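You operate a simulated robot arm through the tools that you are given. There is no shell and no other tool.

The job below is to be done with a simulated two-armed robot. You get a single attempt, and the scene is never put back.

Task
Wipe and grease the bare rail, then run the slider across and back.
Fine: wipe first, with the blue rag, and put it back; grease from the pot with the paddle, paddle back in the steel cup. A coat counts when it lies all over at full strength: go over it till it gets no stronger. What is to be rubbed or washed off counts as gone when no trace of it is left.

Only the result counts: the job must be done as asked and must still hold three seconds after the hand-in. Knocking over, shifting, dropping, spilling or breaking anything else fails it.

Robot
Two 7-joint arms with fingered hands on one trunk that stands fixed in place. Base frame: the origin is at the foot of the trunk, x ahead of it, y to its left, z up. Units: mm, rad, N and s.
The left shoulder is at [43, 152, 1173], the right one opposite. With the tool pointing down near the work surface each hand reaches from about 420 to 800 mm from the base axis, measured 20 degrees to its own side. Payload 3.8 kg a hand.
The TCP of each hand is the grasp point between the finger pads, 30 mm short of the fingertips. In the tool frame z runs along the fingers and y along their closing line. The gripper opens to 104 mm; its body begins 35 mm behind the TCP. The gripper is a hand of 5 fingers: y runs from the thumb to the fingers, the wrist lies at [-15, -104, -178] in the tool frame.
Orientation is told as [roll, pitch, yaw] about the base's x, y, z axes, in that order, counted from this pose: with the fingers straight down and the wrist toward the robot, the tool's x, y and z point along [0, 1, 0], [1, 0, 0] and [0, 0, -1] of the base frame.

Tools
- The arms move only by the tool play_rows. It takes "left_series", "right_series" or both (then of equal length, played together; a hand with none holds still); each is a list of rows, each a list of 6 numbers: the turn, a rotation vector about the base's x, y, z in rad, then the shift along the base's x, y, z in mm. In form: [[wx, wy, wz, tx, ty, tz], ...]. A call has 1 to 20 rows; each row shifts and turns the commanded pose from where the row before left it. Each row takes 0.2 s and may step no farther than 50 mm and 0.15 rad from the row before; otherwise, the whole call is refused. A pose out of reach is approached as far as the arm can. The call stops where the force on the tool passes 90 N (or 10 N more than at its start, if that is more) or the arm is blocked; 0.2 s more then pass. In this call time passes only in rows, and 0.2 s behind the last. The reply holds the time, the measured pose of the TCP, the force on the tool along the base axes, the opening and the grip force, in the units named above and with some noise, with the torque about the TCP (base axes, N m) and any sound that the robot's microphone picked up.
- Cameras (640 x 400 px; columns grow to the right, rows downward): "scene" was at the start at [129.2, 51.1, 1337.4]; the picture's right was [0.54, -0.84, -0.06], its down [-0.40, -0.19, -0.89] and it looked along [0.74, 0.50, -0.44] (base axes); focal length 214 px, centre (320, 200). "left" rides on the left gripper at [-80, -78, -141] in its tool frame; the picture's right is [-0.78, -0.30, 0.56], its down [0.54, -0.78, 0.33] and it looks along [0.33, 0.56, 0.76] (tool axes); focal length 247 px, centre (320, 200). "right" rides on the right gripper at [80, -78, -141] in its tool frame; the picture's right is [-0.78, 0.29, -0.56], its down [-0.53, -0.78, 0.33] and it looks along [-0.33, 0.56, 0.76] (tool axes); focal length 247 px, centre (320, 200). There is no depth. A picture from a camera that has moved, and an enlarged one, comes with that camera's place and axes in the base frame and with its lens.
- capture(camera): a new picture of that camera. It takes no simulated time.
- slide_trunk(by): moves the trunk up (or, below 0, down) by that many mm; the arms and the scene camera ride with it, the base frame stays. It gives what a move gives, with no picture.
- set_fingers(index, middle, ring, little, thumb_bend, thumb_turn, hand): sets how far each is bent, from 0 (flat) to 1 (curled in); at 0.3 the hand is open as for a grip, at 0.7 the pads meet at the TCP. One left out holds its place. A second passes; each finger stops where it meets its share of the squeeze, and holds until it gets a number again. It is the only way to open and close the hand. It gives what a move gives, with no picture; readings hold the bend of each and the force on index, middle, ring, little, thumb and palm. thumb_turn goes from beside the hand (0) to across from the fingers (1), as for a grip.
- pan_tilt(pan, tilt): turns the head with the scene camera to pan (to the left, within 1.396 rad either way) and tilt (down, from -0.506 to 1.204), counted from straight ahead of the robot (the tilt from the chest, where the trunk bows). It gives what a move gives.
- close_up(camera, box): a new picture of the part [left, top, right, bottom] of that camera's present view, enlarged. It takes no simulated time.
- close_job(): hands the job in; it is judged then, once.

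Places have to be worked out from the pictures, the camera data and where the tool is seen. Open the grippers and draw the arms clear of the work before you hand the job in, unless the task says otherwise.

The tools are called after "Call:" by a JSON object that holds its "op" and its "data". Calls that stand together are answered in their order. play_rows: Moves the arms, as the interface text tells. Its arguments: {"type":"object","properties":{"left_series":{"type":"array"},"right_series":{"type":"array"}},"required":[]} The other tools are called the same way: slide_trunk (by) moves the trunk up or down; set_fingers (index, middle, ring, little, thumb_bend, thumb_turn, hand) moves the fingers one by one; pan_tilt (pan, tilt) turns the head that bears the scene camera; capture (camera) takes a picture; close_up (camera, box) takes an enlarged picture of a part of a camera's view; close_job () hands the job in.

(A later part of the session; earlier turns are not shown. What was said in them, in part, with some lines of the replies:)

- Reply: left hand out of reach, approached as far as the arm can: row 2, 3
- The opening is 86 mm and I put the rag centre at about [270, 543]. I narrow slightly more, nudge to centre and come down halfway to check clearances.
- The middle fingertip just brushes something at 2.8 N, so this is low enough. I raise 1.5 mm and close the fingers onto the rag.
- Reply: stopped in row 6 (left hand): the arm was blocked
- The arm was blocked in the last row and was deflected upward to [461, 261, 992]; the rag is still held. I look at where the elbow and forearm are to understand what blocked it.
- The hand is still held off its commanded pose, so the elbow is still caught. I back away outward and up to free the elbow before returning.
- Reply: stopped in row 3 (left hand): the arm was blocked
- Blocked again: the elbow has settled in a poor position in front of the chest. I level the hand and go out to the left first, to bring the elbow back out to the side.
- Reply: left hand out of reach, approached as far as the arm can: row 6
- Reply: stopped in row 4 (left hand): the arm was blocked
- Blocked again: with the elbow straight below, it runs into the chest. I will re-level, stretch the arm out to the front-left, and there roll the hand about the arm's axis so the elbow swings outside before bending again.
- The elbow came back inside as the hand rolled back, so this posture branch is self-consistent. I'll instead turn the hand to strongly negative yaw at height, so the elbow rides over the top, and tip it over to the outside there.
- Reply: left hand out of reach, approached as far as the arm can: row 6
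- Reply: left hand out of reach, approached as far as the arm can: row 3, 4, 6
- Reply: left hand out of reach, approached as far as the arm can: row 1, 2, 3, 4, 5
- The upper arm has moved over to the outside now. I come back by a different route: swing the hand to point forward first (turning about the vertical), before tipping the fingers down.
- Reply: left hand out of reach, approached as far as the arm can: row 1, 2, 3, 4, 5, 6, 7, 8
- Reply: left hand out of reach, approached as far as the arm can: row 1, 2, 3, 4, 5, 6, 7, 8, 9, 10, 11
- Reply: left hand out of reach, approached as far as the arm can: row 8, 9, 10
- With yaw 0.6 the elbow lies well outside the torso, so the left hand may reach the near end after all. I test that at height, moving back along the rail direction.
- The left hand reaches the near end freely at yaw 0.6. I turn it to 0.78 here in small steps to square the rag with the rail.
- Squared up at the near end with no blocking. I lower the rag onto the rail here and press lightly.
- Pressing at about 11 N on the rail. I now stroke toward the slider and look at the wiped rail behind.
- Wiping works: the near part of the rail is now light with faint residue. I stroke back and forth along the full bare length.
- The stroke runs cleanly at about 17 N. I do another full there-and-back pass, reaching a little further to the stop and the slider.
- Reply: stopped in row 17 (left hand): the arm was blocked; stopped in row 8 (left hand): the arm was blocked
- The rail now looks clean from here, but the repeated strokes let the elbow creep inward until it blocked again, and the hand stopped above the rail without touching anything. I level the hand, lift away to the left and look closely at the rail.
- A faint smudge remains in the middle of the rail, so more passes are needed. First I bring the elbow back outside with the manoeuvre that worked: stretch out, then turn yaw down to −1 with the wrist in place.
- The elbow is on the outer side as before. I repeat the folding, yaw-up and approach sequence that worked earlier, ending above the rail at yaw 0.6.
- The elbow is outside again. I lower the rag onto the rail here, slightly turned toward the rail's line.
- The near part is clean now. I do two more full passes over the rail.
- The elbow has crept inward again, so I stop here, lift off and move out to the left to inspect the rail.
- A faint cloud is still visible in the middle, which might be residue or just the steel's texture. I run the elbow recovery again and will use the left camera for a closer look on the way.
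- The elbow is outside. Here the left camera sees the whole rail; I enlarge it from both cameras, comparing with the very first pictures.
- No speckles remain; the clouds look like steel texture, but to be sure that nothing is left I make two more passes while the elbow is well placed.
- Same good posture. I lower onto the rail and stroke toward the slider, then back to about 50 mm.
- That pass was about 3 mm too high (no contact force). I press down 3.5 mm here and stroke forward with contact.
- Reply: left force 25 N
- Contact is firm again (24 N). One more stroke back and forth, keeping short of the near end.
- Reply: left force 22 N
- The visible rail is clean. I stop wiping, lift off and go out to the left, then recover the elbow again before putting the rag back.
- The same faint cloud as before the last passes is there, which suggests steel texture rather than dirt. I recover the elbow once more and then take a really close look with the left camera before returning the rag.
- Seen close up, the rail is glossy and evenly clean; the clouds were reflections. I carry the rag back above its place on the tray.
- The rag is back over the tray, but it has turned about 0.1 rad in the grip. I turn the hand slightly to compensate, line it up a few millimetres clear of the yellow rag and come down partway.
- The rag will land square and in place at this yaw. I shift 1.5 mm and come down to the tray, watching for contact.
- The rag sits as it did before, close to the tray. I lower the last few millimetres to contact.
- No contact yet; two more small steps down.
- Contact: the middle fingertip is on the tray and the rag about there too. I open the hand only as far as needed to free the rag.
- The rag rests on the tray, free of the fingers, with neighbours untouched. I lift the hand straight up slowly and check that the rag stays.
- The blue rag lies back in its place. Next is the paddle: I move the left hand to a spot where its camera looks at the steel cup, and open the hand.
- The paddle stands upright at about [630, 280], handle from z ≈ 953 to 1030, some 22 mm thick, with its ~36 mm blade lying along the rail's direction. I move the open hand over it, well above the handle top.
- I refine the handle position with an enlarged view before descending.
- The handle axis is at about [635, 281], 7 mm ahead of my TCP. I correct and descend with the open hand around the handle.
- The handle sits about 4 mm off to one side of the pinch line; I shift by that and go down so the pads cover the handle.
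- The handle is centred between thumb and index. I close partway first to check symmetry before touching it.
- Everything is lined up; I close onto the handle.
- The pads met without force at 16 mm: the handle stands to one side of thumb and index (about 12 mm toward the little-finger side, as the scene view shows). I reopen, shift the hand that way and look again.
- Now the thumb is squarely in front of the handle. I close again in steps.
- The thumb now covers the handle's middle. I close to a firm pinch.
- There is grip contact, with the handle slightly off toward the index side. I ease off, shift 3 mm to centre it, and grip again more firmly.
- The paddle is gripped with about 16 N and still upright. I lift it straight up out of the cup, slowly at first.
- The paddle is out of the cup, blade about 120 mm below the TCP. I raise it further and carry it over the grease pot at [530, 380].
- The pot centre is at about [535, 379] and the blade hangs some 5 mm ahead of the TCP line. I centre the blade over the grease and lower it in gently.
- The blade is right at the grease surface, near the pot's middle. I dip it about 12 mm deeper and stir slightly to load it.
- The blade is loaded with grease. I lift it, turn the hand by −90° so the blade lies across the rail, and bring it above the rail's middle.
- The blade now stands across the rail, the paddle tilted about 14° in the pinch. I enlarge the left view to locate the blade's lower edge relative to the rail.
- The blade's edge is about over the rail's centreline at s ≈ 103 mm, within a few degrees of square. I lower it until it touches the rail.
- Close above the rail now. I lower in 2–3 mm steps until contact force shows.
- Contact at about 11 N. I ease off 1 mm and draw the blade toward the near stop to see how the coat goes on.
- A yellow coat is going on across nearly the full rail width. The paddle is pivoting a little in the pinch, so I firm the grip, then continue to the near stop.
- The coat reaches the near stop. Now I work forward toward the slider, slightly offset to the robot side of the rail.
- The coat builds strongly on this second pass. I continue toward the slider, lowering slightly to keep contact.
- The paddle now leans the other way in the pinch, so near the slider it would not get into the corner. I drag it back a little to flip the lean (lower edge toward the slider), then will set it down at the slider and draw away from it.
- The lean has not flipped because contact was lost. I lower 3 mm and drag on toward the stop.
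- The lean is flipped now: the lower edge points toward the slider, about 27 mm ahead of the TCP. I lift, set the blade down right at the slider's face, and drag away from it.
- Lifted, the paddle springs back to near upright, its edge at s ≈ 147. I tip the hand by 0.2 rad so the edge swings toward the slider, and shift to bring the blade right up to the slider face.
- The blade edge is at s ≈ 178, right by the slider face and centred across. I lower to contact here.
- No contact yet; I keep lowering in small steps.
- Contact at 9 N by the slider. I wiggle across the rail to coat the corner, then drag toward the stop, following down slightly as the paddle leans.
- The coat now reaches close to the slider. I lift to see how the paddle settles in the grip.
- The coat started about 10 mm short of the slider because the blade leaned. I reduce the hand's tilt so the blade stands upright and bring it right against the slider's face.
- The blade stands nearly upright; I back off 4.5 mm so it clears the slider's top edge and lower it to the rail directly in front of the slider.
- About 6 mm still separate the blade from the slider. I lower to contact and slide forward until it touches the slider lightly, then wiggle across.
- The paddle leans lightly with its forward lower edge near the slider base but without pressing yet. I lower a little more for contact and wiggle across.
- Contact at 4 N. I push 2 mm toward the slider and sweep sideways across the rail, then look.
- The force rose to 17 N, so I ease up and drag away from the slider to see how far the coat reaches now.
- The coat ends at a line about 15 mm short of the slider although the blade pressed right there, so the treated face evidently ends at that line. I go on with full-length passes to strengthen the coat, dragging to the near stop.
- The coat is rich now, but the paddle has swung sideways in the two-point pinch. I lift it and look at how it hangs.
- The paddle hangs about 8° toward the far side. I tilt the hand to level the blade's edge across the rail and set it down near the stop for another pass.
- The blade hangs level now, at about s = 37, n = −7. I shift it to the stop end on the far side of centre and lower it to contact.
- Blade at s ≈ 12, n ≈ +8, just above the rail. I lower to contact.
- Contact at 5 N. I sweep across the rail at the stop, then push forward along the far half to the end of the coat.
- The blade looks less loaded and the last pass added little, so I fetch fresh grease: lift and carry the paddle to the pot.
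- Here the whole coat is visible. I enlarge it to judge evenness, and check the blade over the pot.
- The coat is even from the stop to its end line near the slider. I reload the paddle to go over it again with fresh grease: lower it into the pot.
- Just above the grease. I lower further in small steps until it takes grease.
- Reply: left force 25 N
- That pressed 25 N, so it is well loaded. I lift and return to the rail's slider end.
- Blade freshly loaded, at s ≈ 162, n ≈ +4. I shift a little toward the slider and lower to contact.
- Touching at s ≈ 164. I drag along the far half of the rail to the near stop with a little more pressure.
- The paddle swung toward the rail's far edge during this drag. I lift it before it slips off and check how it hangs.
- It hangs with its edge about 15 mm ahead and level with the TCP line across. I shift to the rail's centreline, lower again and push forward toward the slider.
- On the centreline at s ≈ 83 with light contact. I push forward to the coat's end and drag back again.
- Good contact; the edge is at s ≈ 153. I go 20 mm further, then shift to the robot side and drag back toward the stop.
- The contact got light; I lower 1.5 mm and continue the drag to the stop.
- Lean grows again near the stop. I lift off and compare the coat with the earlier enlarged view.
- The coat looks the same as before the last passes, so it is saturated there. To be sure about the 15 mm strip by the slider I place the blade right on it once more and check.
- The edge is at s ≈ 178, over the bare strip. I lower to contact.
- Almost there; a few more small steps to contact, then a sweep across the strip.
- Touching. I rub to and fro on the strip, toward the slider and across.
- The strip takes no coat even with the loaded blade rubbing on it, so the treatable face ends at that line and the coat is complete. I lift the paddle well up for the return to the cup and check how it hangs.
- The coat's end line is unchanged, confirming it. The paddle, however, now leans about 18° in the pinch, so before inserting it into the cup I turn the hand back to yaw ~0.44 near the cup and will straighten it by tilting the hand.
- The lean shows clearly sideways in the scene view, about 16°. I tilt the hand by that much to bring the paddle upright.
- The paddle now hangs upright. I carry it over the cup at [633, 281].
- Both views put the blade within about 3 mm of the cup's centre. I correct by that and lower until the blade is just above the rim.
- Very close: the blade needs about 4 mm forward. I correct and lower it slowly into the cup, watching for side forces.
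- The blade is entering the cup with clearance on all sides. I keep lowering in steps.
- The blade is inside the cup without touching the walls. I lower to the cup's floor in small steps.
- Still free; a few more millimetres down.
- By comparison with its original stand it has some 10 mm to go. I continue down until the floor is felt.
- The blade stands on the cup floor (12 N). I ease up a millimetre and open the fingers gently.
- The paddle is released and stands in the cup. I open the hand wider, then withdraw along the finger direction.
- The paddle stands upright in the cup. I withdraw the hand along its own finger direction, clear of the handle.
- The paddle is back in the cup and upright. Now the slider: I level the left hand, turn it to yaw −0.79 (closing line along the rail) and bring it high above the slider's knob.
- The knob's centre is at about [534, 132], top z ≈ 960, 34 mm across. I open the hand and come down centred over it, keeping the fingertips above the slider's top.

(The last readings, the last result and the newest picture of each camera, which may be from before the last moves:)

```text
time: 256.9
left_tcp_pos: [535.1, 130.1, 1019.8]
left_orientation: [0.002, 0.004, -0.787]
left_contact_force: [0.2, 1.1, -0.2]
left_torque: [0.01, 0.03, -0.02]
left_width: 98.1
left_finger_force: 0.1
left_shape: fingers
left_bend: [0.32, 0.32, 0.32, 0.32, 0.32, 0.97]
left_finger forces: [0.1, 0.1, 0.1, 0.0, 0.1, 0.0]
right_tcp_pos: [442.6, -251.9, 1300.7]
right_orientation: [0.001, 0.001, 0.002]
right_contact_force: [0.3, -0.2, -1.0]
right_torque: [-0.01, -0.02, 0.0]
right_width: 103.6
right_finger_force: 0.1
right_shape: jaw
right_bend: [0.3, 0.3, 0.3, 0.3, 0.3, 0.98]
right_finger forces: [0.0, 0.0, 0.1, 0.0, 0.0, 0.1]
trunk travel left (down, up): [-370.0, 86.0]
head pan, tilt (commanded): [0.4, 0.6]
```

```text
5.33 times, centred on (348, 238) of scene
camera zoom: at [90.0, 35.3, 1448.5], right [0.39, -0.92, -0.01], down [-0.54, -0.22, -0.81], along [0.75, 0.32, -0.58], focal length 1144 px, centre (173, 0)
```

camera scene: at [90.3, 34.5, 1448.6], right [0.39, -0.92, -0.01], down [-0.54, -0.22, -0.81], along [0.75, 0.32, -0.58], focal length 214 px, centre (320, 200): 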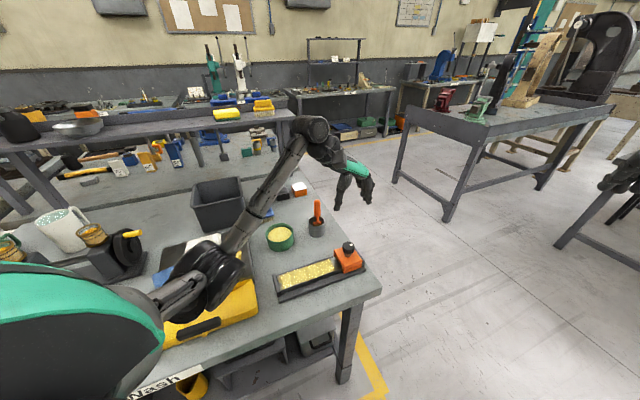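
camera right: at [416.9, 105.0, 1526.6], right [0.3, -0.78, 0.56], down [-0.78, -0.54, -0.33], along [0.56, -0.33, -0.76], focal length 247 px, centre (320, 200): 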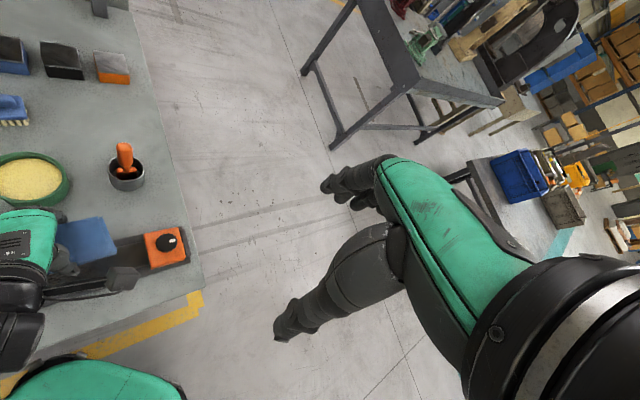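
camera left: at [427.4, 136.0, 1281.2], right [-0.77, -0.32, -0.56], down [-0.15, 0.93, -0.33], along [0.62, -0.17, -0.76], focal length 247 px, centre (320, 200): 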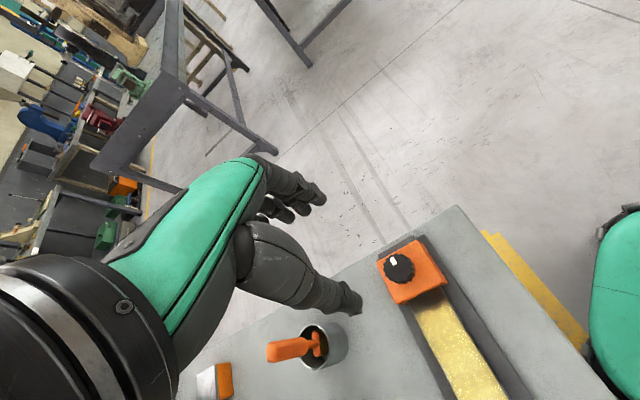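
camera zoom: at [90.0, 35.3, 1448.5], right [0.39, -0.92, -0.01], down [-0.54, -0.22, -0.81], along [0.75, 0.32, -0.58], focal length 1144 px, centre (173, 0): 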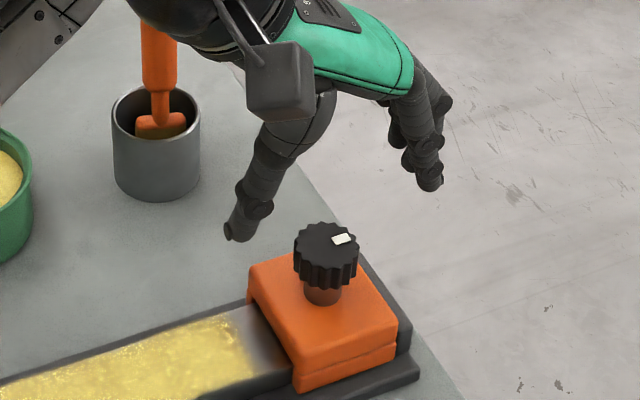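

The knob sits centrally between thumb and fingers. I make a 3 mm correction and descend to z ≈ 976.

Call:
{"op": "play_rows", "data": {"left_series": [[0, 0, 0, -2.3, 2.3, -15], [0, 0, 0, 0, 0, -15], [0, 0, 0, 0, 0, -13]]}}

Call:
{"op": "close_up", "data": {"camera": "left", "box": [240, 140, 460, 340]}}

Call:
{"op": "close_up", "data": {"camera": "scene", "box": [310, 200, 385, 275]}}

```text
time: 257.7
left_tcp_pos: [533.4, 133.6, 974.8]
left_orientation: [0.002, 0.005, -0.789]
left_contact_force: [0.6, -0.1, -0.5]
left_torque: [0.0, -0.01, 0.01]
left_width: 97.9
left_finger_force: 0.0
left_shape: fingers
left_bend: [0.32, 0.32, 0.32, 0.32, 0.32, 0.97]
left_finger forces: [0.1, 0.0, 0.0, 0.1, 0.1, 0.0]
right_tcp_pos: [444.5, -252.5, 1300.2]
right_orientation: [0.0, 0.002, 0.001]
right_contact_force: [-0.3, 0.1, 0.5]
right_torque: [-0.02, 0.0, 0.01]
right_width: 103.5
right_finger_force: 0.0
right_shape: jaw
right_bend: [0.3, 0.3, 0.3, 0.3, 0.3, 0.98]
right_finger forces: [0.0, 0.0, 0.1, 0.1, 0.0, 0.0]
trunk travel left (down, up): [-370.0, 86.0]
head pan, tilt (commanded): [0.4, 0.6]
```

```text
2.00 times, centred on (350, 240) of left
camera zoom: at [422.8, 132.3, 1117.3], right [-0.76, -0.33, -0.56], down [-0.17, 0.93, -0.33], along [0.63, -0.15, -0.76], focal length 494 px, centre (260, 120)
```

zoom: 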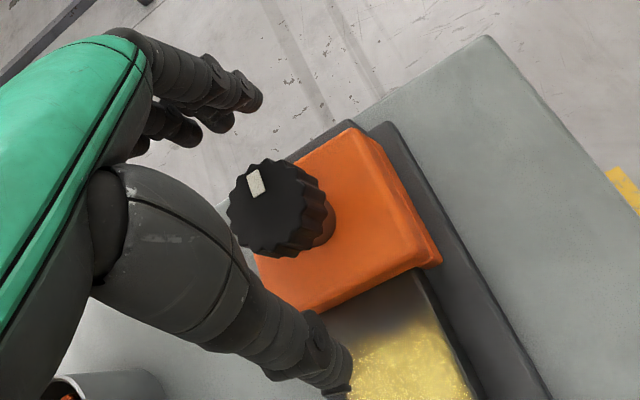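

```text
5.33 times, centred on (348, 238) of scene
camera zoom: at [90.1, 35.0, 1448.6], right [0.39, -0.92, -0.01], down [-0.54, -0.22, -0.81], along [0.75, 0.32, -0.58], focal length 1144 px, centre (173, 0)
```

zoom: 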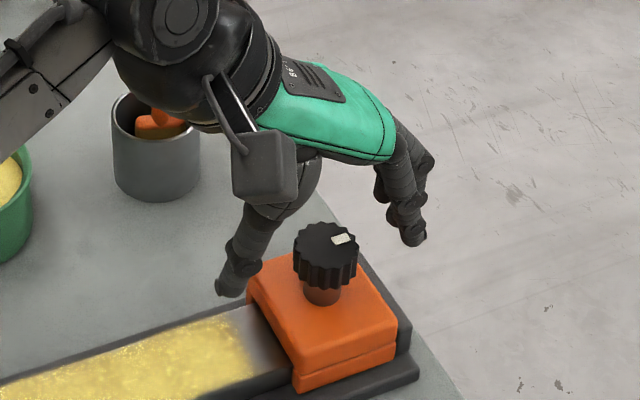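

Fingertips are just above the slider's top on both sides of the knob. I close gradually onto the knob.

Call:
{"op": "set_fingers", "data": {"hand": "left", "index": 0.54, "middle": 0.54, "ring": 0.5, "little": 0.4, "thumb_bend": 0.54}}

Call:
{"op": "close_up", "data": {"camera": "left", "box": [240, 140, 460, 340]}}

Call:
{"op": "close_up", "data": {"camera": "scene", "box": [310, 200, 385, 275]}}

```text
time: 258.7
left_tcp_pos: [532.8, 133.7, 975.3]
left_orientation: [0.002, 0.005, -0.788]
left_contact_force: [0.7, 0.2, -0.2]
left_torque: [0.04, 0.0, -0.05]
left_width: 41.9
left_finger_force: 0.0
left_shape: fingers
left_bend: [0.54, 0.54, 0.5, 0.4, 0.54, 0.97]
left_finger forces: [0.0, 0.0, 0.1, 0.0, 0.0, 0.0]
right_tcp_pos: [442.9, -253.3, 1301.5]
right_orientation: [0.001, 0.001, 0.002]
right_contact_force: [0.2, 0.0, 0.3]
right_torque: [0.0, 0.0, 0.02]
right_width: 103.7
right_finger_force: 0.2
right_shape: jaw
right_bend: [0.3, 0.3, 0.3, 0.3, 0.3, 0.98]
right_finger forces: [0.0, 0.1, 0.0, 0.0, 0.0, 0.0]
trunk travel left (down, up): [-370.0, 86.0]
head pan, tilt (commanded): [0.4, 0.6]
```

```text
2.00 times, centred on (350, 240) of left
camera zoom: at [422.7, 132.3, 1117.5], right [-0.76, -0.33, -0.56], down [-0.17, 0.93, -0.33], along [0.63, -0.15, -0.76], focal length 494 px, centre (260, 120)
```

zoom: 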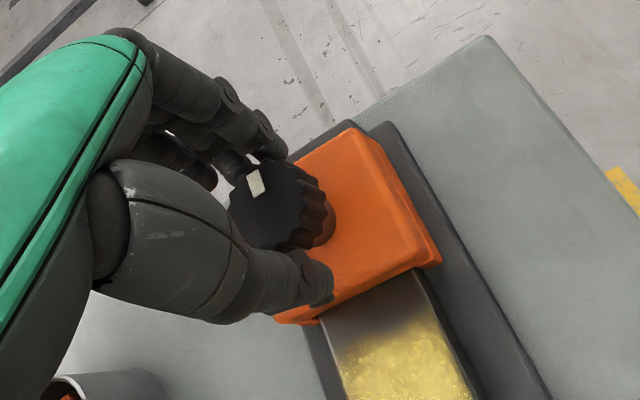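

```text
5.33 times, centred on (348, 238) of scene
camera zoom: at [90.0, 35.1, 1448.6], right [0.39, -0.92, -0.01], down [-0.54, -0.22, -0.81], along [0.75, 0.32, -0.58], focal length 1144 px, centre (173, 0)
```

zoom: 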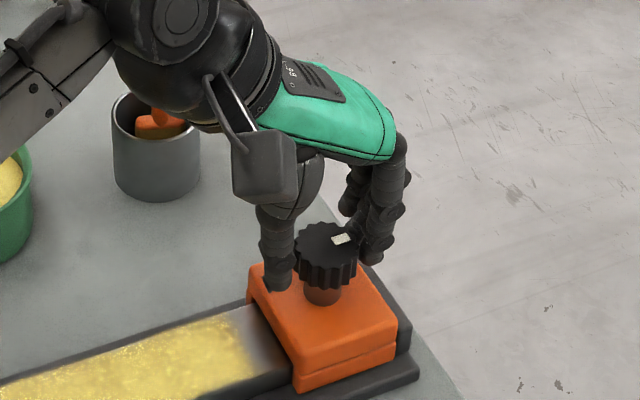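

Thumb and fingers flank the knob. I close until they touch it with a modest squeeze.

Call:
{"op": "set_fingers", "data": {"hand": "left", "index": 0.64, "middle": 0.64, "ring": 0.55, "thumb_bend": 0.62}}

Call:
{"op": "close_up", "data": {"camera": "left", "box": [240, 140, 460, 340]}}

Call:
{"op": "close_up", "data": {"camera": "scene", "box": [310, 200, 385, 275]}}

```text
time: 259.7
left_tcp_pos: [532.8, 134.2, 975.1]
left_orientation: [0.002, 0.005, -0.79]
left_contact_force: [1.1, -0.5, -0.3]
left_torque: [0.01, 0.02, -0.04]
left_width: 32.2
left_finger_force: 5.3
left_shape: fingers
left_bend: [0.59, 0.62, 0.55, 0.4, 0.57, 0.97]
left_finger forces: [3.5, 2.1, 0.0, 0.0, 4.8, 0.0]
right_tcp_pos: [444.9, -252.9, 1300.0]
right_orientation: [0.001, 0.003, 0.001]
right_contact_force: [-0.1, -0.6, -0.1]
right_torque: [0.04, 0.01, -0.02]
right_width: 103.6
right_finger_force: 0.1
right_shape: jaw
right_bend: [0.3, 0.3, 0.3, 0.3, 0.3, 0.98]
right_finger forces: [0.0, 0.0, 0.0, 0.0, 0.0, 0.1]
trunk travel left (down, up): [-370.0, 86.0]
head pan, tilt (commanded): [0.4, 0.6]
```

```text
2.00 times, centred on (350, 240) of left
camera zoom: at [422.9, 132.2, 1117.4], right [-0.76, -0.33, -0.56], down [-0.17, 0.93, -0.33], along [0.63, -0.15, -0.76], focal length 494 px, centre (260, 120)
```

zoom: 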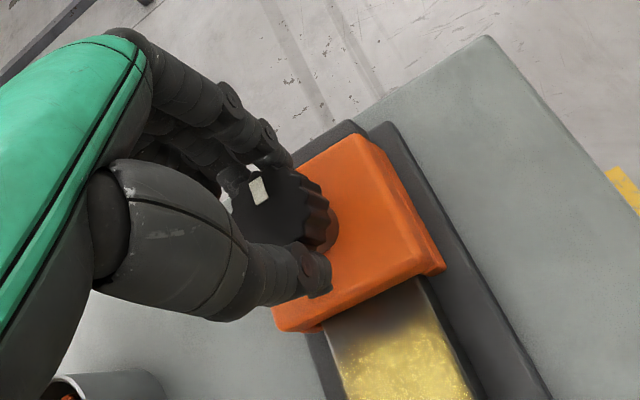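

```text
5.33 times, centred on (348, 238) of scene
camera zoom: at [90.2, 35.0, 1448.6], right [0.39, -0.92, -0.01], down [-0.54, -0.22, -0.81], along [0.75, 0.32, -0.58], focal length 1144 px, centre (173, 0)
```

zoom: 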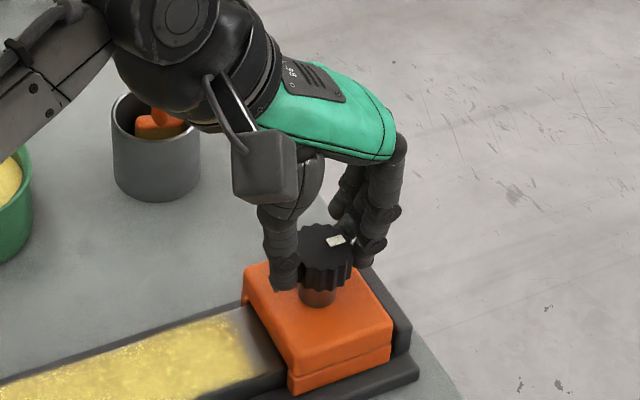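

The slider is free: it already moved a little as the fingers closed. I draw it along the rail toward the near stop, first half.

Call:
{"op": "play_rows", "data": {"left_series": [[0, 0, 0, -4, 4, 0], [0, 0, 0, -7, 7.1, 0], [0, 0, 0, -7, 7.1, 0], [0, 0, 0, -7, 7.1, 0], [0, 0, 0, -7, 7.1, 0], [0, 0, 0, -7, 7.1, 0], [0, 0, 0, -7, 7.1, 0], [0, 0, 0, -7, 7.1, 0], [0, 0, 0, -7, 7.1, 0]]}}

Call:
{"op": "close_up", "data": {"camera": "scene", "box": [265, 200, 375, 300]}}

Call:
{"op": "close_up", "data": {"camera": "left", "box": [240, 140, 460, 340]}}

```text
time: 261.7
left_tcp_pos: [474.5, 192.8, 974.5]
left_orientation: [0.001, 0.006, -0.788]
left_contact_force: [2.2, 0.4, 0.6]
left_torque: [0.04, -0.03, 0.01]
left_width: 32.5
left_finger_force: 5.3
left_shape: fingers
left_bend: [0.59, 0.62, 0.55, 0.4, 0.58, 0.97]
left_finger forces: [3.5, 2.5, 0.0, 0.0, 4.7, 0.0]
right_tcp_pos: [444.2, -252.0, 1300.6]
right_orientation: [0.001, 0.002, 0.0]
right_contact_force: [-0.4, -0.2, -1.1]
right_torque: [-0.01, 0.03, -0.02]
right_width: 103.6
right_finger_force: 0.1
right_shape: jaw
right_bend: [0.3, 0.3, 0.3, 0.3, 0.3, 0.98]
right_finger forces: [0.0, 0.0, 0.0, 0.0, 0.1, 0.0]
trunk travel left (down, up): [-370.0, 86.0]
head pan, tilt (commanded): [0.4, 0.6]
```

```text
4.00 times, centred on (320, 250) of scene
camera zoom: at [90.0, 35.5, 1448.6], right [0.39, -0.92, -0.01], down [-0.54, -0.22, -0.81], along [0.75, 0.32, -0.58], focal length 858 px, centre (320, 0)
```

zoom: 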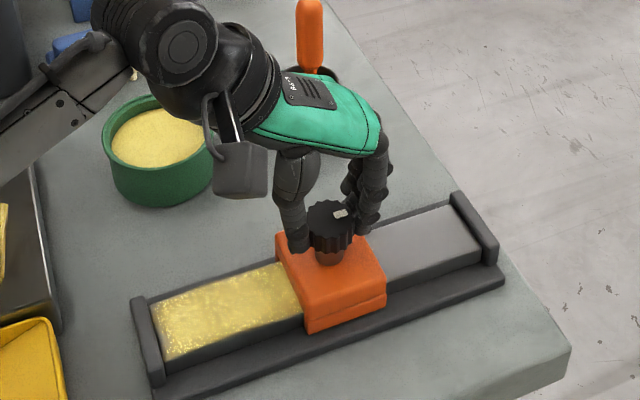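

```text
2.00 times, centred on (350, 240) of left
camera zoom: at [363.4, 191.0, 1117.2], right [-0.76, -0.34, -0.56], down [-0.17, 0.93, -0.33], along [0.63, -0.15, -0.76], focal length 494 px, centre (260, 120)
```

zoom: 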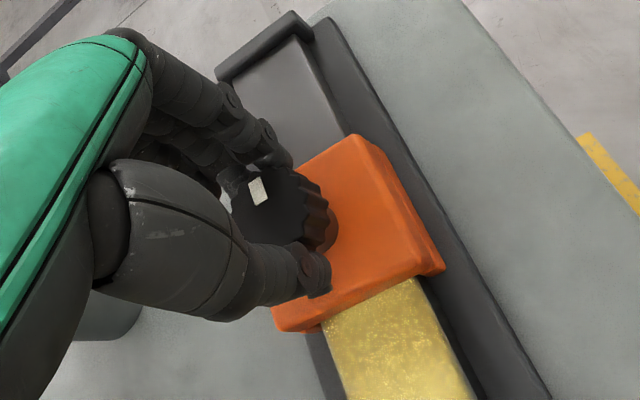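

The slider runs smoothly with hardly any force. I continue toward the near stop.

Call:
{"op": "play_rows", "data": {"left_series": [[0, 0, 0, -7, 7.1, 0], [0, 0, 0, -7, 7.1, 0], [0, 0, 0, -7, 7.1, 0], [0, 0, 0, -7, 7.1, 0], [0, 0, 0, -7, 7.1, 0], [0, 0, 0, -7, 7.1, 0], [0, 0, 0, -7, 7.1, 0], [0, 0, 0, -7, 7.1, 0]]}}

Call:
{"op": "close_up", "data": {"camera": "scene", "box": [265, 200, 375, 300]}}

Call:
{"op": "close_up", "data": {"camera": "left", "box": [240, 140, 460, 340]}}

```text
time: 263.5
left_tcp_pos: [417.4, 250.1, 973.8]
left_orientation: [0.004, 0.005, -0.79]
left_contact_force: [0.5, 0.3, -0.8]
left_torque: [0.0, 0.07, -0.08]
left_width: 32.4
left_finger_force: 5.1
left_shape: fingers
left_bend: [0.59, 0.62, 0.55, 0.4, 0.58, 0.97]
left_finger forces: [3.7, 2.0, 0.0, 0.1, 4.8, 0.0]
right_tcp_pos: [444.3, -253.0, 1301.2]
right_orientation: [0.001, 0.0, 0.0]
right_contact_force: [-0.5, -0.2, -0.4]
right_torque: [-0.01, 0.02, 0.02]
right_width: 103.5
right_finger_force: 0.1
right_shape: jaw
right_bend: [0.3, 0.3, 0.3, 0.3, 0.3, 0.98]
right_finger forces: [0.0, 0.0, 0.0, 0.1, 0.1, 0.0]
trunk travel left (down, up): [-370.0, 86.0]
head pan, tilt (commanded): [0.4, 0.6]
```

```text
4.00 times, centred on (320, 250) of scene
camera zoom: at [89.5, 35.0, 1448.6], right [0.39, -0.92, -0.01], down [-0.54, -0.22, -0.81], along [0.75, 0.32, -0.58], focal length 858 px, centre (320, 0)
```

zoom: 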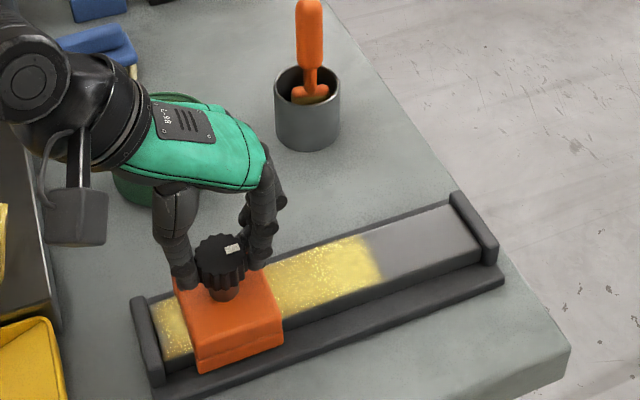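

```text
2.00 times, centred on (350, 240) of left
camera zoom: at [306.1, 249.3, 1117.4], right [-0.76, -0.33, -0.56], down [-0.17, 0.93, -0.33], along [0.63, -0.16, -0.76], focal length 494 px, centre (260, 120)
```

zoom: 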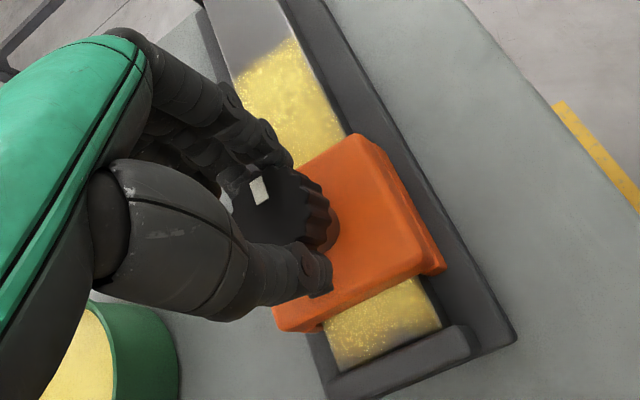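

The coat lies intact behind the slider. About 25 mm remain to the stop; I finish with smaller steps.

Call:
{"op": "play_rows", "data": {"left_series": [[0, 0, 0, -7, 7.1, 0], [0, 0, 0, -6, 6.1, 0], [0, 0, 0, -3, 3, 0]]}}

Call:
{"op": "close_up", "data": {"camera": "scene", "box": [265, 200, 375, 300]}}

Call:
{"op": "close_up", "data": {"camera": "left", "box": [240, 140, 460, 340]}}

```text
time: 264.3
left_tcp_pos: [402.2, 266.6, 975.6]
left_orientation: [0.003, 0.007, -0.789]
left_contact_force: [3.8, -3.7, -4.5]
left_torque: [-0.05, -0.12, -0.02]
left_width: 32.7
left_finger_force: 5.6
left_shape: fingers
left_bend: [0.57, 0.61, 0.55, 0.4, 0.58, 0.97]
left_finger forces: [4.8, 3.1, 0.1, 0.0, 2.9, 0.1]
right_tcp_pos: [445.8, -253.4, 1300.2]
right_orientation: [0.0, 0.002, -0.001]
right_contact_force: [-0.4, 0.5, -0.4]
right_torque: [0.05, 0.01, 0.01]
right_width: 103.7
right_finger_force: 0.1
right_shape: jaw
right_bend: [0.3, 0.3, 0.3, 0.3, 0.3, 0.98]
right_finger forces: [0.0, 0.0, 0.0, 0.0, 0.0, 0.0]
trunk travel left (down, up): [-370.0, 86.0]
head pan, tilt (commanded): [0.4, 0.6]
```

```text
4.00 times, centred on (320, 250) of scene
camera zoom: at [91.6, 33.6, 1448.5], right [0.39, -0.92, -0.01], down [-0.54, -0.22, -0.81], along [0.75, 0.32, -0.58], focal length 858 px, centre (320, 0)
```

zoom: 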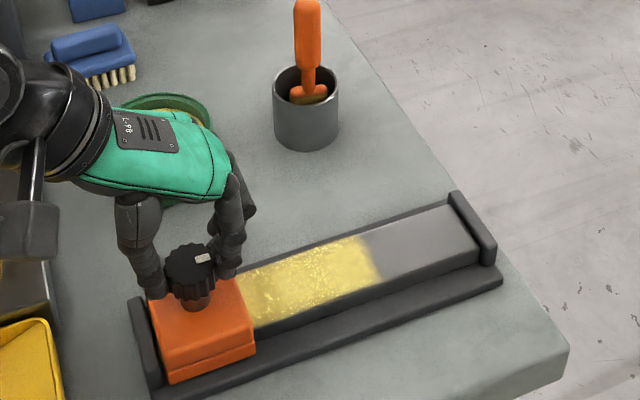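

```text
2.00 times, centred on (350, 240) of left
camera zoom: at [290.9, 264.7, 1118.4], right [-0.76, -0.33, -0.56], down [-0.17, 0.93, -0.33], along [0.63, -0.15, -0.76], focal length 494 px, centre (260, 120)
```

zoom: 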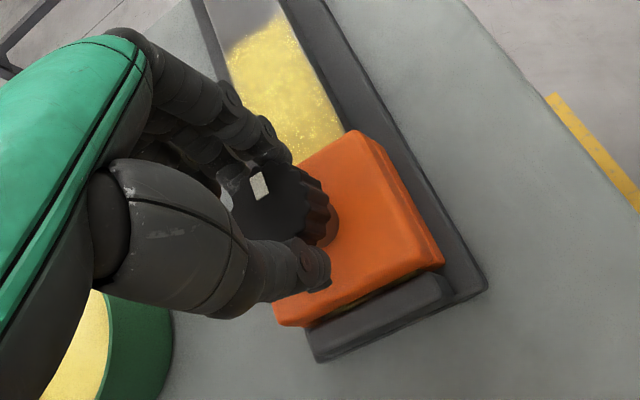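

The slider touches the near stop: it is fully across. Now I run it back toward the far end, first half.

Call:
{"op": "play_rows", "data": {"left_series": [[0, 0, 0, 4, -4, 0], [0, 0, 0, 7, -7.1, 0], [0, 0, 0, 7, -7.1, 0], [0, 0, 0, 7, -7.1, 0], [0, 0, 0, 7, -7.1, 0], [0, 0, 0, 7, -7.1, 0], [0, 0, 0, 7, -7.1, 0], [0, 0, 0, 7, -7.1, 0], [0, 0, 0, 7, -7.1, 0], [0, 0, 0, 7, -7.1, 0]]}}

Call:
{"op": "close_up", "data": {"camera": "scene", "box": [265, 200, 375, 300]}}

```text
time: 266.5
left_tcp_pos: [468.9, 199.2, 975.5]
left_orientation: [0.002, 0.007, -0.788]
left_contact_force: [-1.6, 0.2, -3.4]
left_torque: [-0.02, 0.02, -0.02]
left_width: 32.6
left_finger_force: 4.6
left_shape: fingers
left_bend: [0.6, 0.63, 0.55, 0.4, 0.57, 0.97]
left_finger forces: [3.1, 1.3, 0.0, 0.0, 5.1, 0.0]
right_tcp_pos: [444.6, -252.7, 1299.1]
right_orientation: [0.0, 0.002, 0.003]
right_contact_force: [0.3, 0.4, 0.4]
right_torque: [0.01, 0.06, 0.0]
right_width: 103.5
right_finger_force: 0.1
right_shape: jaw
right_bend: [0.3, 0.3, 0.3, 0.3, 0.3, 0.98]
right_finger forces: [0.0, 0.0, 0.1, 0.0, 0.0, 0.1]
trunk travel left (down, up): [-370.0, 86.0]
head pan, tilt (commanded): [0.4, 0.6]
```

```text
4.00 times, centred on (320, 250) of scene
camera zoom: at [90.5, 35.1, 1448.5], right [0.39, -0.92, -0.01], down [-0.54, -0.22, -0.81], along [0.75, 0.32, -0.58], focal length 858 px, centre (320, 0)
```

zoom: 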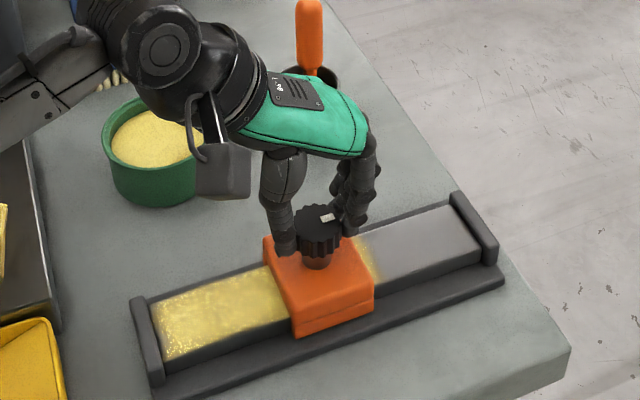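

Running back smoothly. I continue to the far end.

Call:
{"op": "play_rows", "data": {"left_series": [[0, 0, 0, 7, -7.1, 0], [0, 0, 0, 7, -7.1, 0], [0, 0, 0, 7, -7.1, 0], [0, 0, 0, 7, -7.1, 0], [0, 0, 0, 7, -7.1, 0], [0, 0, 0, 7, -7.1, 0], [0, 0, 0, 7, -7.1, 0], [0, 0, 0, 7, -7.1, 0], [0, 0, 0, 6, -6.1, 0]]}}

Call:
{"op": "close_up", "data": {"camera": "scene", "box": [265, 200, 375, 300]}}

Call:
{"op": "close_up", "data": {"camera": "left", "box": [240, 140, 460, 340]}}

```text
time: 268.5
left_tcp_pos: [530.4, 134.8, 975.9]
left_orientation: [0.001, 0.008, -0.786]
left_contact_force: [0.0, 2.8, -0.9]
left_torque: [0.08, 0.0, 0.02]
left_width: 32.6
left_finger_force: 4.9
left_shape: fingers
left_bend: [0.6, 0.63, 0.55, 0.4, 0.57, 0.97]
left_finger forces: [2.9, 2.3, 0.0, 0.0, 5.5, 0.0]
right_tcp_pos: [445.1, -252.1, 1300.3]
right_orientation: [0.0, 0.002, 0.001]
right_contact_force: [0.6, -0.6, 0.2]
right_torque: [0.02, -0.03, 0.01]
right_width: 103.8
right_finger_force: 0.0
right_shape: jaw
right_bend: [0.3, 0.3, 0.3, 0.3, 0.3, 0.98]
right_finger forces: [0.0, 0.0, 0.0, 0.0, 0.0, 0.0]
trunk travel left (down, up): [-370.0, 86.0]
head pan, tilt (commanded): [0.4, 0.6]
```

```text
4.00 times, centred on (320, 250) of scene
camera zoom: at [90.8, 35.5, 1448.5], right [0.39, -0.92, -0.01], down [-0.54, -0.22, -0.81], along [0.75, 0.32, -0.58], focal length 858 px, centre (320, 0)
```

zoom: 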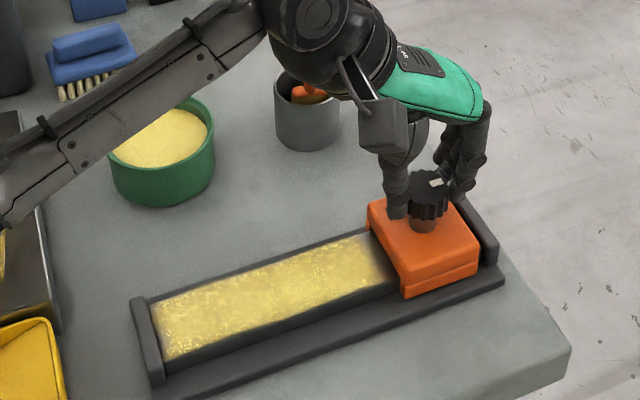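

```text
2.00 times, centred on (350, 240) of left
camera zoom: at [420.6, 134.6, 1118.3], right [-0.76, -0.33, -0.56], down [-0.17, 0.93, -0.33], along [0.63, -0.15, -0.77], focal length 494 px, centre (260, 120)
```

zoom: 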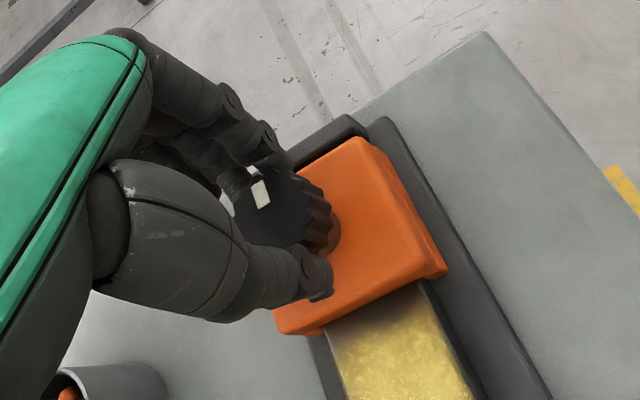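

Nearly home: a small gap to the far stop remains. I push on in small steps until it touches.

Call:
{"op": "play_rows", "data": {"left_series": [[0, 0, 0, 2.1, -2.1, 0], [0, 0, 0, 2.1, -2.1, 0], [0, 0, 0, 2.1, -2.1, 0]]}}

Call:
{"op": "close_up", "data": {"camera": "scene", "box": [325, 220, 380, 275]}}

```text
time: 269.3
left_tcp_pos: [536.6, 130.0, 975.3]
left_orientation: [0.001, 0.007, -0.788]
left_contact_force: [0.5, 1.6, -0.2]
left_torque: [0.01, -0.02, -0.03]
left_width: 32.5
left_finger_force: 5.6
left_shape: fingers
left_bend: [0.6, 0.63, 0.55, 0.4, 0.57, 0.97]
left_finger forces: [3.1, 2.0, 0.0, 0.0, 5.6, 0.1]
right_tcp_pos: [444.6, -252.1, 1300.4]
right_orientation: [-0.002, 0.002, 0.001]
right_contact_force: [-0.1, -0.6, 0.6]
right_torque: [-0.02, 0.0, 0.01]
right_width: 103.9
right_finger_force: 0.0
right_shape: jaw
right_bend: [0.3, 0.3, 0.3, 0.3, 0.3, 0.98]
right_finger forces: [0.0, 0.0, 0.0, 0.0, 0.0, 0.0]
trunk travel left (down, up): [-370.0, 86.0]
head pan, tilt (commanded): [0.4, 0.6]
```

```text
7.27 times, centred on (352, 248) of scene
camera zoom: at [89.9, 35.2, 1448.6], right [0.39, -0.92, -0.01], down [-0.54, -0.22, -0.81], along [0.75, 0.32, -0.58], focal length 1560 px, centre (84, -146)
```

zoom: 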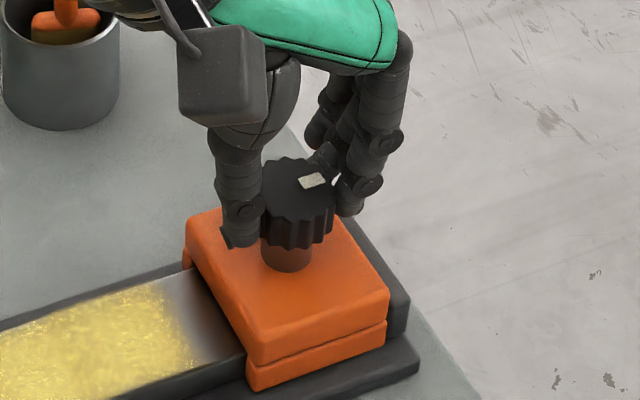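

Still light force; another few millimetres to be sure it is at the far stop.

Call:
{"op": "play_rows", "data": {"left_series": [[0, 0, 0, 1.8, -1.8, 0], [0, 0, 0, 1.8, -1.8, 0]]}}

Call:
{"op": "close_up", "data": {"camera": "scene", "box": [325, 220, 380, 275]}}

```text
time: 269.9
left_tcp_pos: [539.5, 127.4, 975.4]
left_orientation: [0.002, 0.006, -0.788]
left_contact_force: [-5.1, 4.8, -0.4]
left_torque: [0.13, 0.13, -0.04]
left_width: 32.9
left_finger_force: 4.2
left_shape: fingers
left_bend: [0.62, 0.64, 0.55, 0.4, 0.54, 0.97]
left_finger forces: [0.9, 0.0, 0.0, 0.1, 8.4, 0.0]
right_tcp_pos: [443.0, -252.8, 1301.2]
right_orientation: [0.001, 0.001, 0.003]
right_contact_force: [0.0, -0.1, -1.0]
right_torque: [-0.01, 0.0, 0.0]
right_width: 103.8
right_finger_force: 0.1
right_shape: jaw
right_bend: [0.3, 0.3, 0.3, 0.3, 0.3, 0.98]
right_finger forces: [0.0, 0.1, 0.0, 0.0, 0.0, 0.0]
trunk travel left (down, up): [-370.0, 86.0]
head pan, tilt (commanded): [0.4, 0.6]
```

```text
7.27 times, centred on (352, 248) of scene
camera zoom: at [88.5, 36.2, 1448.6], right [0.39, -0.92, -0.01], down [-0.54, -0.22, -0.81], along [0.75, 0.32, -0.58], focal length 1560 px, centre (84, -146)
```

zoom: 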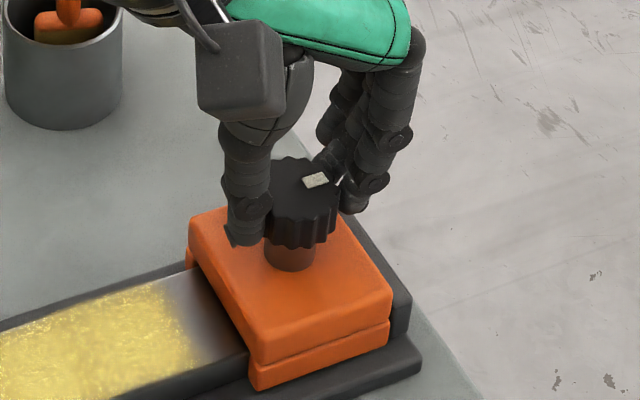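

The slider is against the far stop, back where it was. I relax, open the hand and lift clear of the knob.

Call:
{"op": "play_rows", "data": {"left_series": [[0, 0, 0, -1.5, 1.5, 0]]}}

Call:
{"op": "set_fingers", "data": {"hand": "left", "index": 0.42, "middle": 0.42, "ring": 0.42, "little": 0.4, "thumb_bend": 0.42}}

Call:
{"op": "play_rows", "data": {"left_series": [[0, 0, 0, 0, 0, 15], [0, 0, 0, 0, 0, 30], [0, 0, 0, 0, 0, 40], [0, 0, 0, 0, 0, 45], [0, 0, 0, 0, 0, 45]]}}

Call:
{"op": "capture", "data": {"camera": "left"}}

Call:
{"op": "close_up", "data": {"camera": "scene", "box": [265, 200, 375, 300]}}

```text
time: 270.3
left_tcp_pos: [538.3, 128.2, 976.0]
left_orientation: [0.002, 0.007, -0.791]
left_contact_force: [-2.6, 3.9, -0.8]
left_torque: [0.09, 0.07, 0.0]
left_width: 32.8
left_finger_force: 4.3
left_shape: fingers
left_bend: [0.62, 0.64, 0.55, 0.4, 0.55, 0.97]
left_finger forces: [1.6, 0.4, 0.0, 0.0, 6.4, 0.0]
right_tcp_pos: [444.4, -251.4, 1299.5]
right_orientation: [0.0, 0.003, 0.0]
right_contact_force: [0.5, 0.6, 0.5]
right_torque: [0.02, -0.02, -0.01]
right_width: 103.8
right_finger_force: 0.1
right_shape: jaw
right_bend: [0.3, 0.3, 0.3, 0.3, 0.3, 0.98]
right_finger forces: [0.0, 0.1, 0.0, 0.0, 0.0, 0.0]
trunk travel left (down, up): [-370.0, 86.0]
head pan, tilt (commanded): [0.4, 0.6]
```

```text
time: 271.3
left_tcp_pos: [538.6, 128.3, 975.1]
left_orientation: [0.002, 0.005, -0.789]
left_contact_force: [-0.6, -0.3, -0.8]
left_torque: [0.02, 0.02, -0.01]
left_width: 72.5
left_finger_force: 0.1
left_shape: fingers
left_bend: [0.42, 0.42, 0.42, 0.4, 0.42, 0.97]
left_finger forces: [0.0, 0.0, 0.0, 0.1, 0.0, 0.0]
right_tcp_pos: [444.4, -252.5, 1300.3]
right_orientation: [0.0, 0.002, 0.003]
right_contact_force: [0.3, -0.2, -0.2]
right_torque: [0.04, 0.02, -0.01]
right_width: 103.7
right_finger_force: 0.0
right_shape: jaw
right_bend: [0.3, 0.3, 0.3, 0.3, 0.3, 0.98]
right_finger forces: [0.0, 0.0, 0.0, 0.0, 0.0, 0.0]
trunk travel left (down, up): [-370.0, 86.0]
head pan, tilt (commanded): [0.4, 0.6]
```

```text
time: 272.5
left_tcp_pos: [536.9, 127.7, 1150.0]
left_orientation: [0.0, 0.007, -0.79]
left_contact_force: [-0.2, -0.7, 0.3]
left_torque: [0.0, 0.04, 0.01]
left_width: 72.2
left_finger_force: 0.0
left_shape: fingers
left_bend: [0.42, 0.42, 0.42, 0.4, 0.42, 0.97]
left_finger forces: [0.0, 0.1, 0.0, 0.0, 0.0, 0.1]
right_tcp_pos: [444.1, -252.2, 1301.9]
right_orientation: [0.0, 0.001, -0.001]
right_contact_force: [0.0, -0.7, 0.1]
right_torque: [0.02, 0.01, 0.04]
right_width: 103.7
right_finger_force: 0.1
right_shape: jaw
right_bend: [0.3, 0.3, 0.3, 0.3, 0.3, 0.98]
right_finger forces: [0.1, 0.1, 0.0, 0.0, 0.0, 0.0]
trunk travel left (down, up): [-370.0, 86.0]
head pan, tilt (commanded): [0.4, 0.6]
```

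```text
taken
camera left: at [426.6, 126.0, 1291.8], right [-0.76, -0.33, -0.56], down [-0.17, 0.93, -0.33], along [0.63, -0.15, -0.76], focal length 247 px, centre (320, 200)
```

left: 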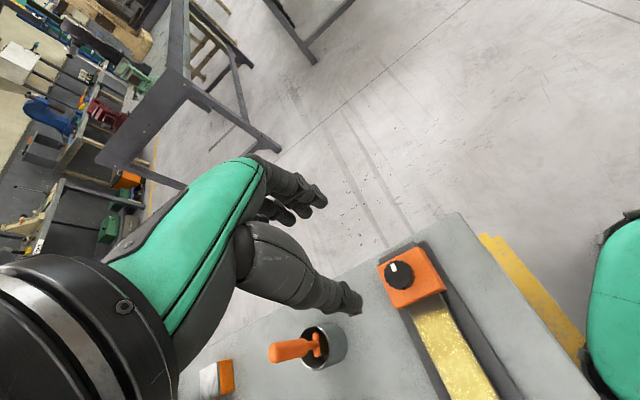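

```text
4.00 times, centred on (320, 250) of scene
camera zoom: at [89.8, 34.6, 1448.6], right [0.39, -0.92, -0.01], down [-0.54, -0.22, -0.81], along [0.75, 0.32, -0.58], focal length 858 px, centre (320, 0)
```

zoom: 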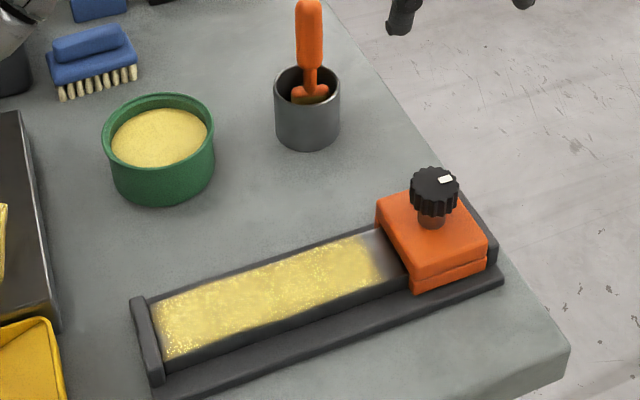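

Rail coated, slider home, paddle in the cup. I open the hand fully and draw the left arm back up and to the left, clear of the work.

Call:
{"op": "set_fingers", "data": {"hand": "left", "index": 0.3, "middle": 0.3, "ring": 0.3, "little": 0.3, "thumb_bend": 0.3}}

Call:
{"op": "play_rows", "data": {"left_series": [[0, 0, 0, -5, 15, 25], [0, 0, 0.08, -12, 30, 15], [0, 0, 0.08, -12, 30, 10], [0, 0, 0.08, -12, 30, 10], [0, 0, 0.08, -12, 30, 10], [0, 0, 0.08, -12, 30, 10], [0, 0, 0.08, -12, 30, 10], [0, 0, 0.08, -12, 30, 10], [0, 0, 0.08, -12, 30, 10], [0, 0, 0.08, -12, 30, 5], [0, 0, 0.07, -12, 30, 5]]}}

Call:
{"op": "pan_tilt", "data": {"pan": 0.6, "tilt": 0.55}}

Call:
{"op": "capture", "data": {"camera": "scene"}}

Call:
{"op": "capture", "data": {"camera": "left"}}

```text
time: 273.5
left_tcp_pos: [538.0, 127.4, 1149.2]
left_orientation: [0.003, 0.007, -0.789]
left_contact_force: [-0.5, -0.3, 0.5]
left_torque: [-0.02, -0.03, -0.01]
left_width: 102.7
left_finger_force: 0.1
left_shape: fingers
left_bend: [0.3, 0.3, 0.3, 0.3, 0.3, 0.97]
left_finger forces: [0.0, 0.0, 0.1, 0.0, 0.0, 0.0]
right_tcp_pos: [443.9, -252.6, 1301.7]
right_orientation: [0.001, 0.002, 0.003]
right_contact_force: [-0.9, -0.4, -0.5]
right_torque: [0.01, -0.01, 0.03]
right_width: 103.7
right_finger_force: 0.1
right_shape: jaw
right_bend: [0.3, 0.3, 0.3, 0.3, 0.3, 0.98]
right_finger forces: [0.0, 0.0, 0.0, 0.1, 0.1, 0.0]
trunk travel left (down, up): [-370.0, 86.0]
head pan, tilt (commanded): [0.4, 0.6]
```

```text
time: 275.9
left_tcp_pos: [411.1, 445.3, 1271.3]
left_orientation: [0.001, 0.005, 0.0]
left_contact_force: [0.8, 0.1, -0.4]
left_torque: [-0.03, 0.01, 0.01]
left_width: 102.9
left_finger_force: 0.1
left_shape: fingers
left_bend: [0.3, 0.3, 0.3, 0.3, 0.3, 0.97]
left_finger forces: [0.1, 0.0, 0.0, 0.1, 0.0, 0.0]
right_tcp_pos: [443.8, -251.6, 1301.0]
right_orientation: [0.0, 0.0, 0.0]
right_contact_force: [0.1, 0.5, -0.2]
right_torque: [0.01, 0.0, -0.03]
right_width: 103.9
right_finger_force: 0.1
right_shape: jaw
right_bend: [0.3, 0.3, 0.3, 0.3, 0.3, 0.98]
right_finger forces: [0.1, 0.0, 0.0, 0.1, 0.1, 0.1]
trunk travel left (down, up): [-370.0, 86.0]
head pan, tilt (commanded): [0.4, 0.6]
```

```text
time: 276.6
left_tcp_pos: [412.5, 444.3, 1271.7]
left_orientation: [0.002, 0.007, 0.003]
left_contact_force: [0.1, 0.1, 0.5]
left_torque: [-0.02, -0.01, 0.0]
left_width: 102.7
left_finger_force: 0.0
left_shape: fingers
left_bend: [0.3, 0.3, 0.3, 0.3, 0.3, 0.97]
left_finger forces: [0.1, 0.1, 0.0, 0.1, 0.0, 0.0]
right_tcp_pos: [443.7, -252.7, 1301.2]
right_orientation: [-0.001, 0.002, 0.003]
right_contact_force: [0.1, -0.4, 0.3]
right_torque: [-0.03, 0.0, 0.0]
right_width: 103.6
right_finger_force: 0.0
right_shape: jaw
right_bend: [0.3, 0.3, 0.3, 0.3, 0.3, 0.98]
right_finger forces: [0.0, 0.1, 0.0, 0.1, 0.0, 0.0]
trunk travel left (down, up): [-370.0, 86.0]
head pan, tilt (commanded): [0.6, 0.55]
```

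```text
taken
camera scene: at [82.7, 51.5, 1453.2], right [0.56, -0.83, -0.01], down [-0.45, -0.3, -0.84], along [0.69, 0.48, -0.54], focal length 214 px, centre (320, 200)
```

scene: 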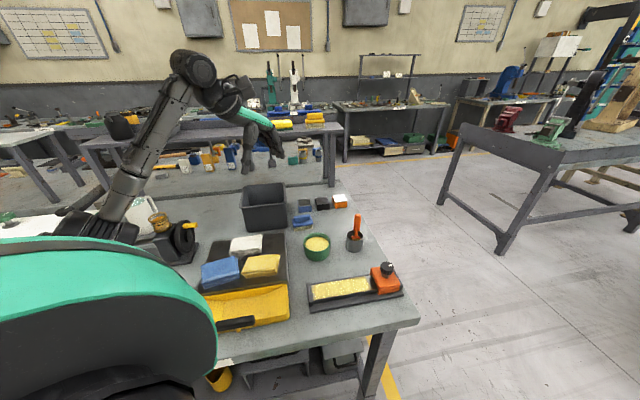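

```text
taken
camera left: at [336.4, 364.6, 1413.4], right [-0.3, -0.78, -0.56], down [-0.78, 0.53, -0.33], along [0.55, 0.34, -0.76], focal length 247 px, centre (320, 200)
```

left: 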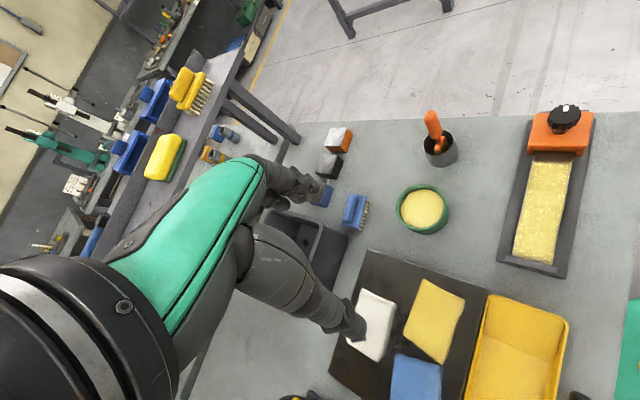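

Everything stands in its place. I take a last enlarged look at the coat and at the rags before handing in.

Call:
{"op": "close_up", "data": {"camera": "left", "box": [480, 90, 620, 290]}}

Call:
{"op": "close_up", "data": {"camera": "left", "box": [320, 220, 580, 400]}}

Call:
{"op": "close_up", "data": {"camera": "scene", "box": [280, 190, 420, 320]}}

```text
2.00 times, centred on (550, 190) of left
camera zoom: at [336.4, 364.6, 1413.4], right [-0.3, -0.78, -0.56], down [-0.78, 0.53, -0.33], along [0.55, 0.34, -0.76], focal length 494 px, centre (-140, 220)
```

zoom: 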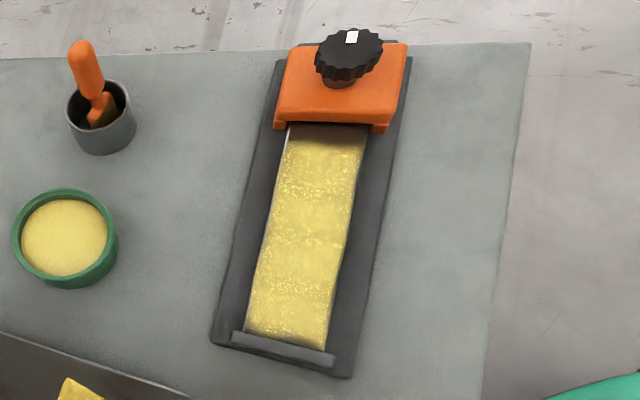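

```text
2.22 times, centred on (450, 310) of left
camera zoom: at [336.4, 364.6, 1413.4], right [-0.3, -0.78, -0.56], down [-0.78, 0.53, -0.33], along [0.55, 0.34, -0.76], focal length 549 px, centre (31, -44)
```

zoom: 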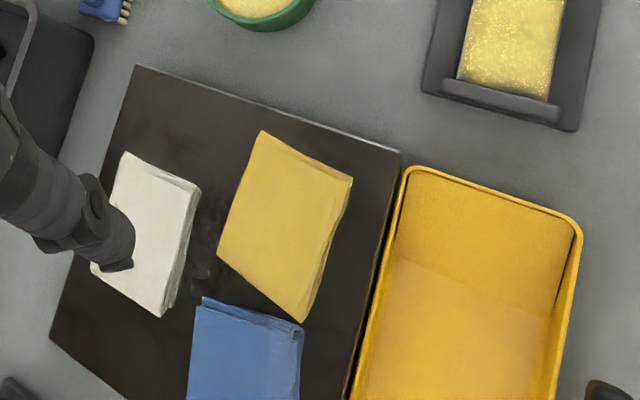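

```text
3.08 times, centred on (350, 255) of scene
camera zoom: at [82.7, 51.5, 1453.2], right [0.56, -0.83, -0.01], down [-0.45, -0.3, -0.84], along [0.69, 0.48, -0.54], focal length 660 px, centre (228, 31)
```

zoom: 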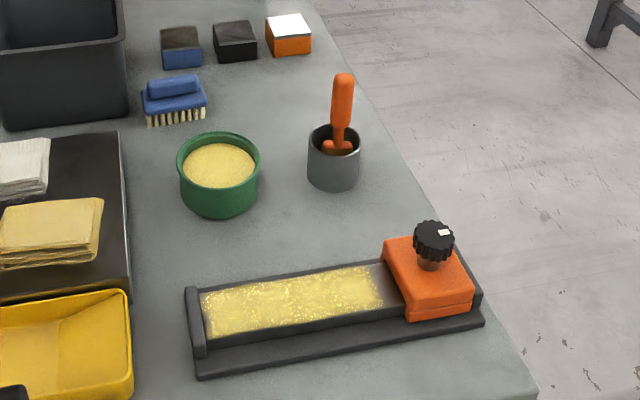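

The rail is evenly coated and the slider has been run across and back to its end. The paddle is in the steel cup, the blue rag lies on the tray, and both hands are open and clear. I hand the job in.

Call:
{"op": "close_job", "data": {}}

```text
The job is handed in.
```

The rail is wiped and greased, and I ran the slider to the near stop and back to the far one. The job is handed in; I haven't seen the judge's result.

- **Wiping:** I wiped with the blue rag until a close look showed no dirt. The rag is back in its place on the tray.
- **Grease:** The coat looks even from the near stop to about 12–15 mm short of the slider. Further passes with fresh grease made it no stronger.
- **Strip by the slider:** The last 12–15 mm of exposed rail would not take grease, even with the loaded blade pressed onto it. I took that line as the end of the surface to be greased, but I can't confirm it.
- **Slider:** It moved freely and touched both stops. The coat still looked whole afterwards.
- **Putting back:** The paddle is standing in the steel cup. Nothing else on the table looks moved, and both hands are open and clear of the work.

While wiping, the left arm jammed several times, most likely its elbow against the chest. It pushed the hand off the rail but hit nothing on the table.
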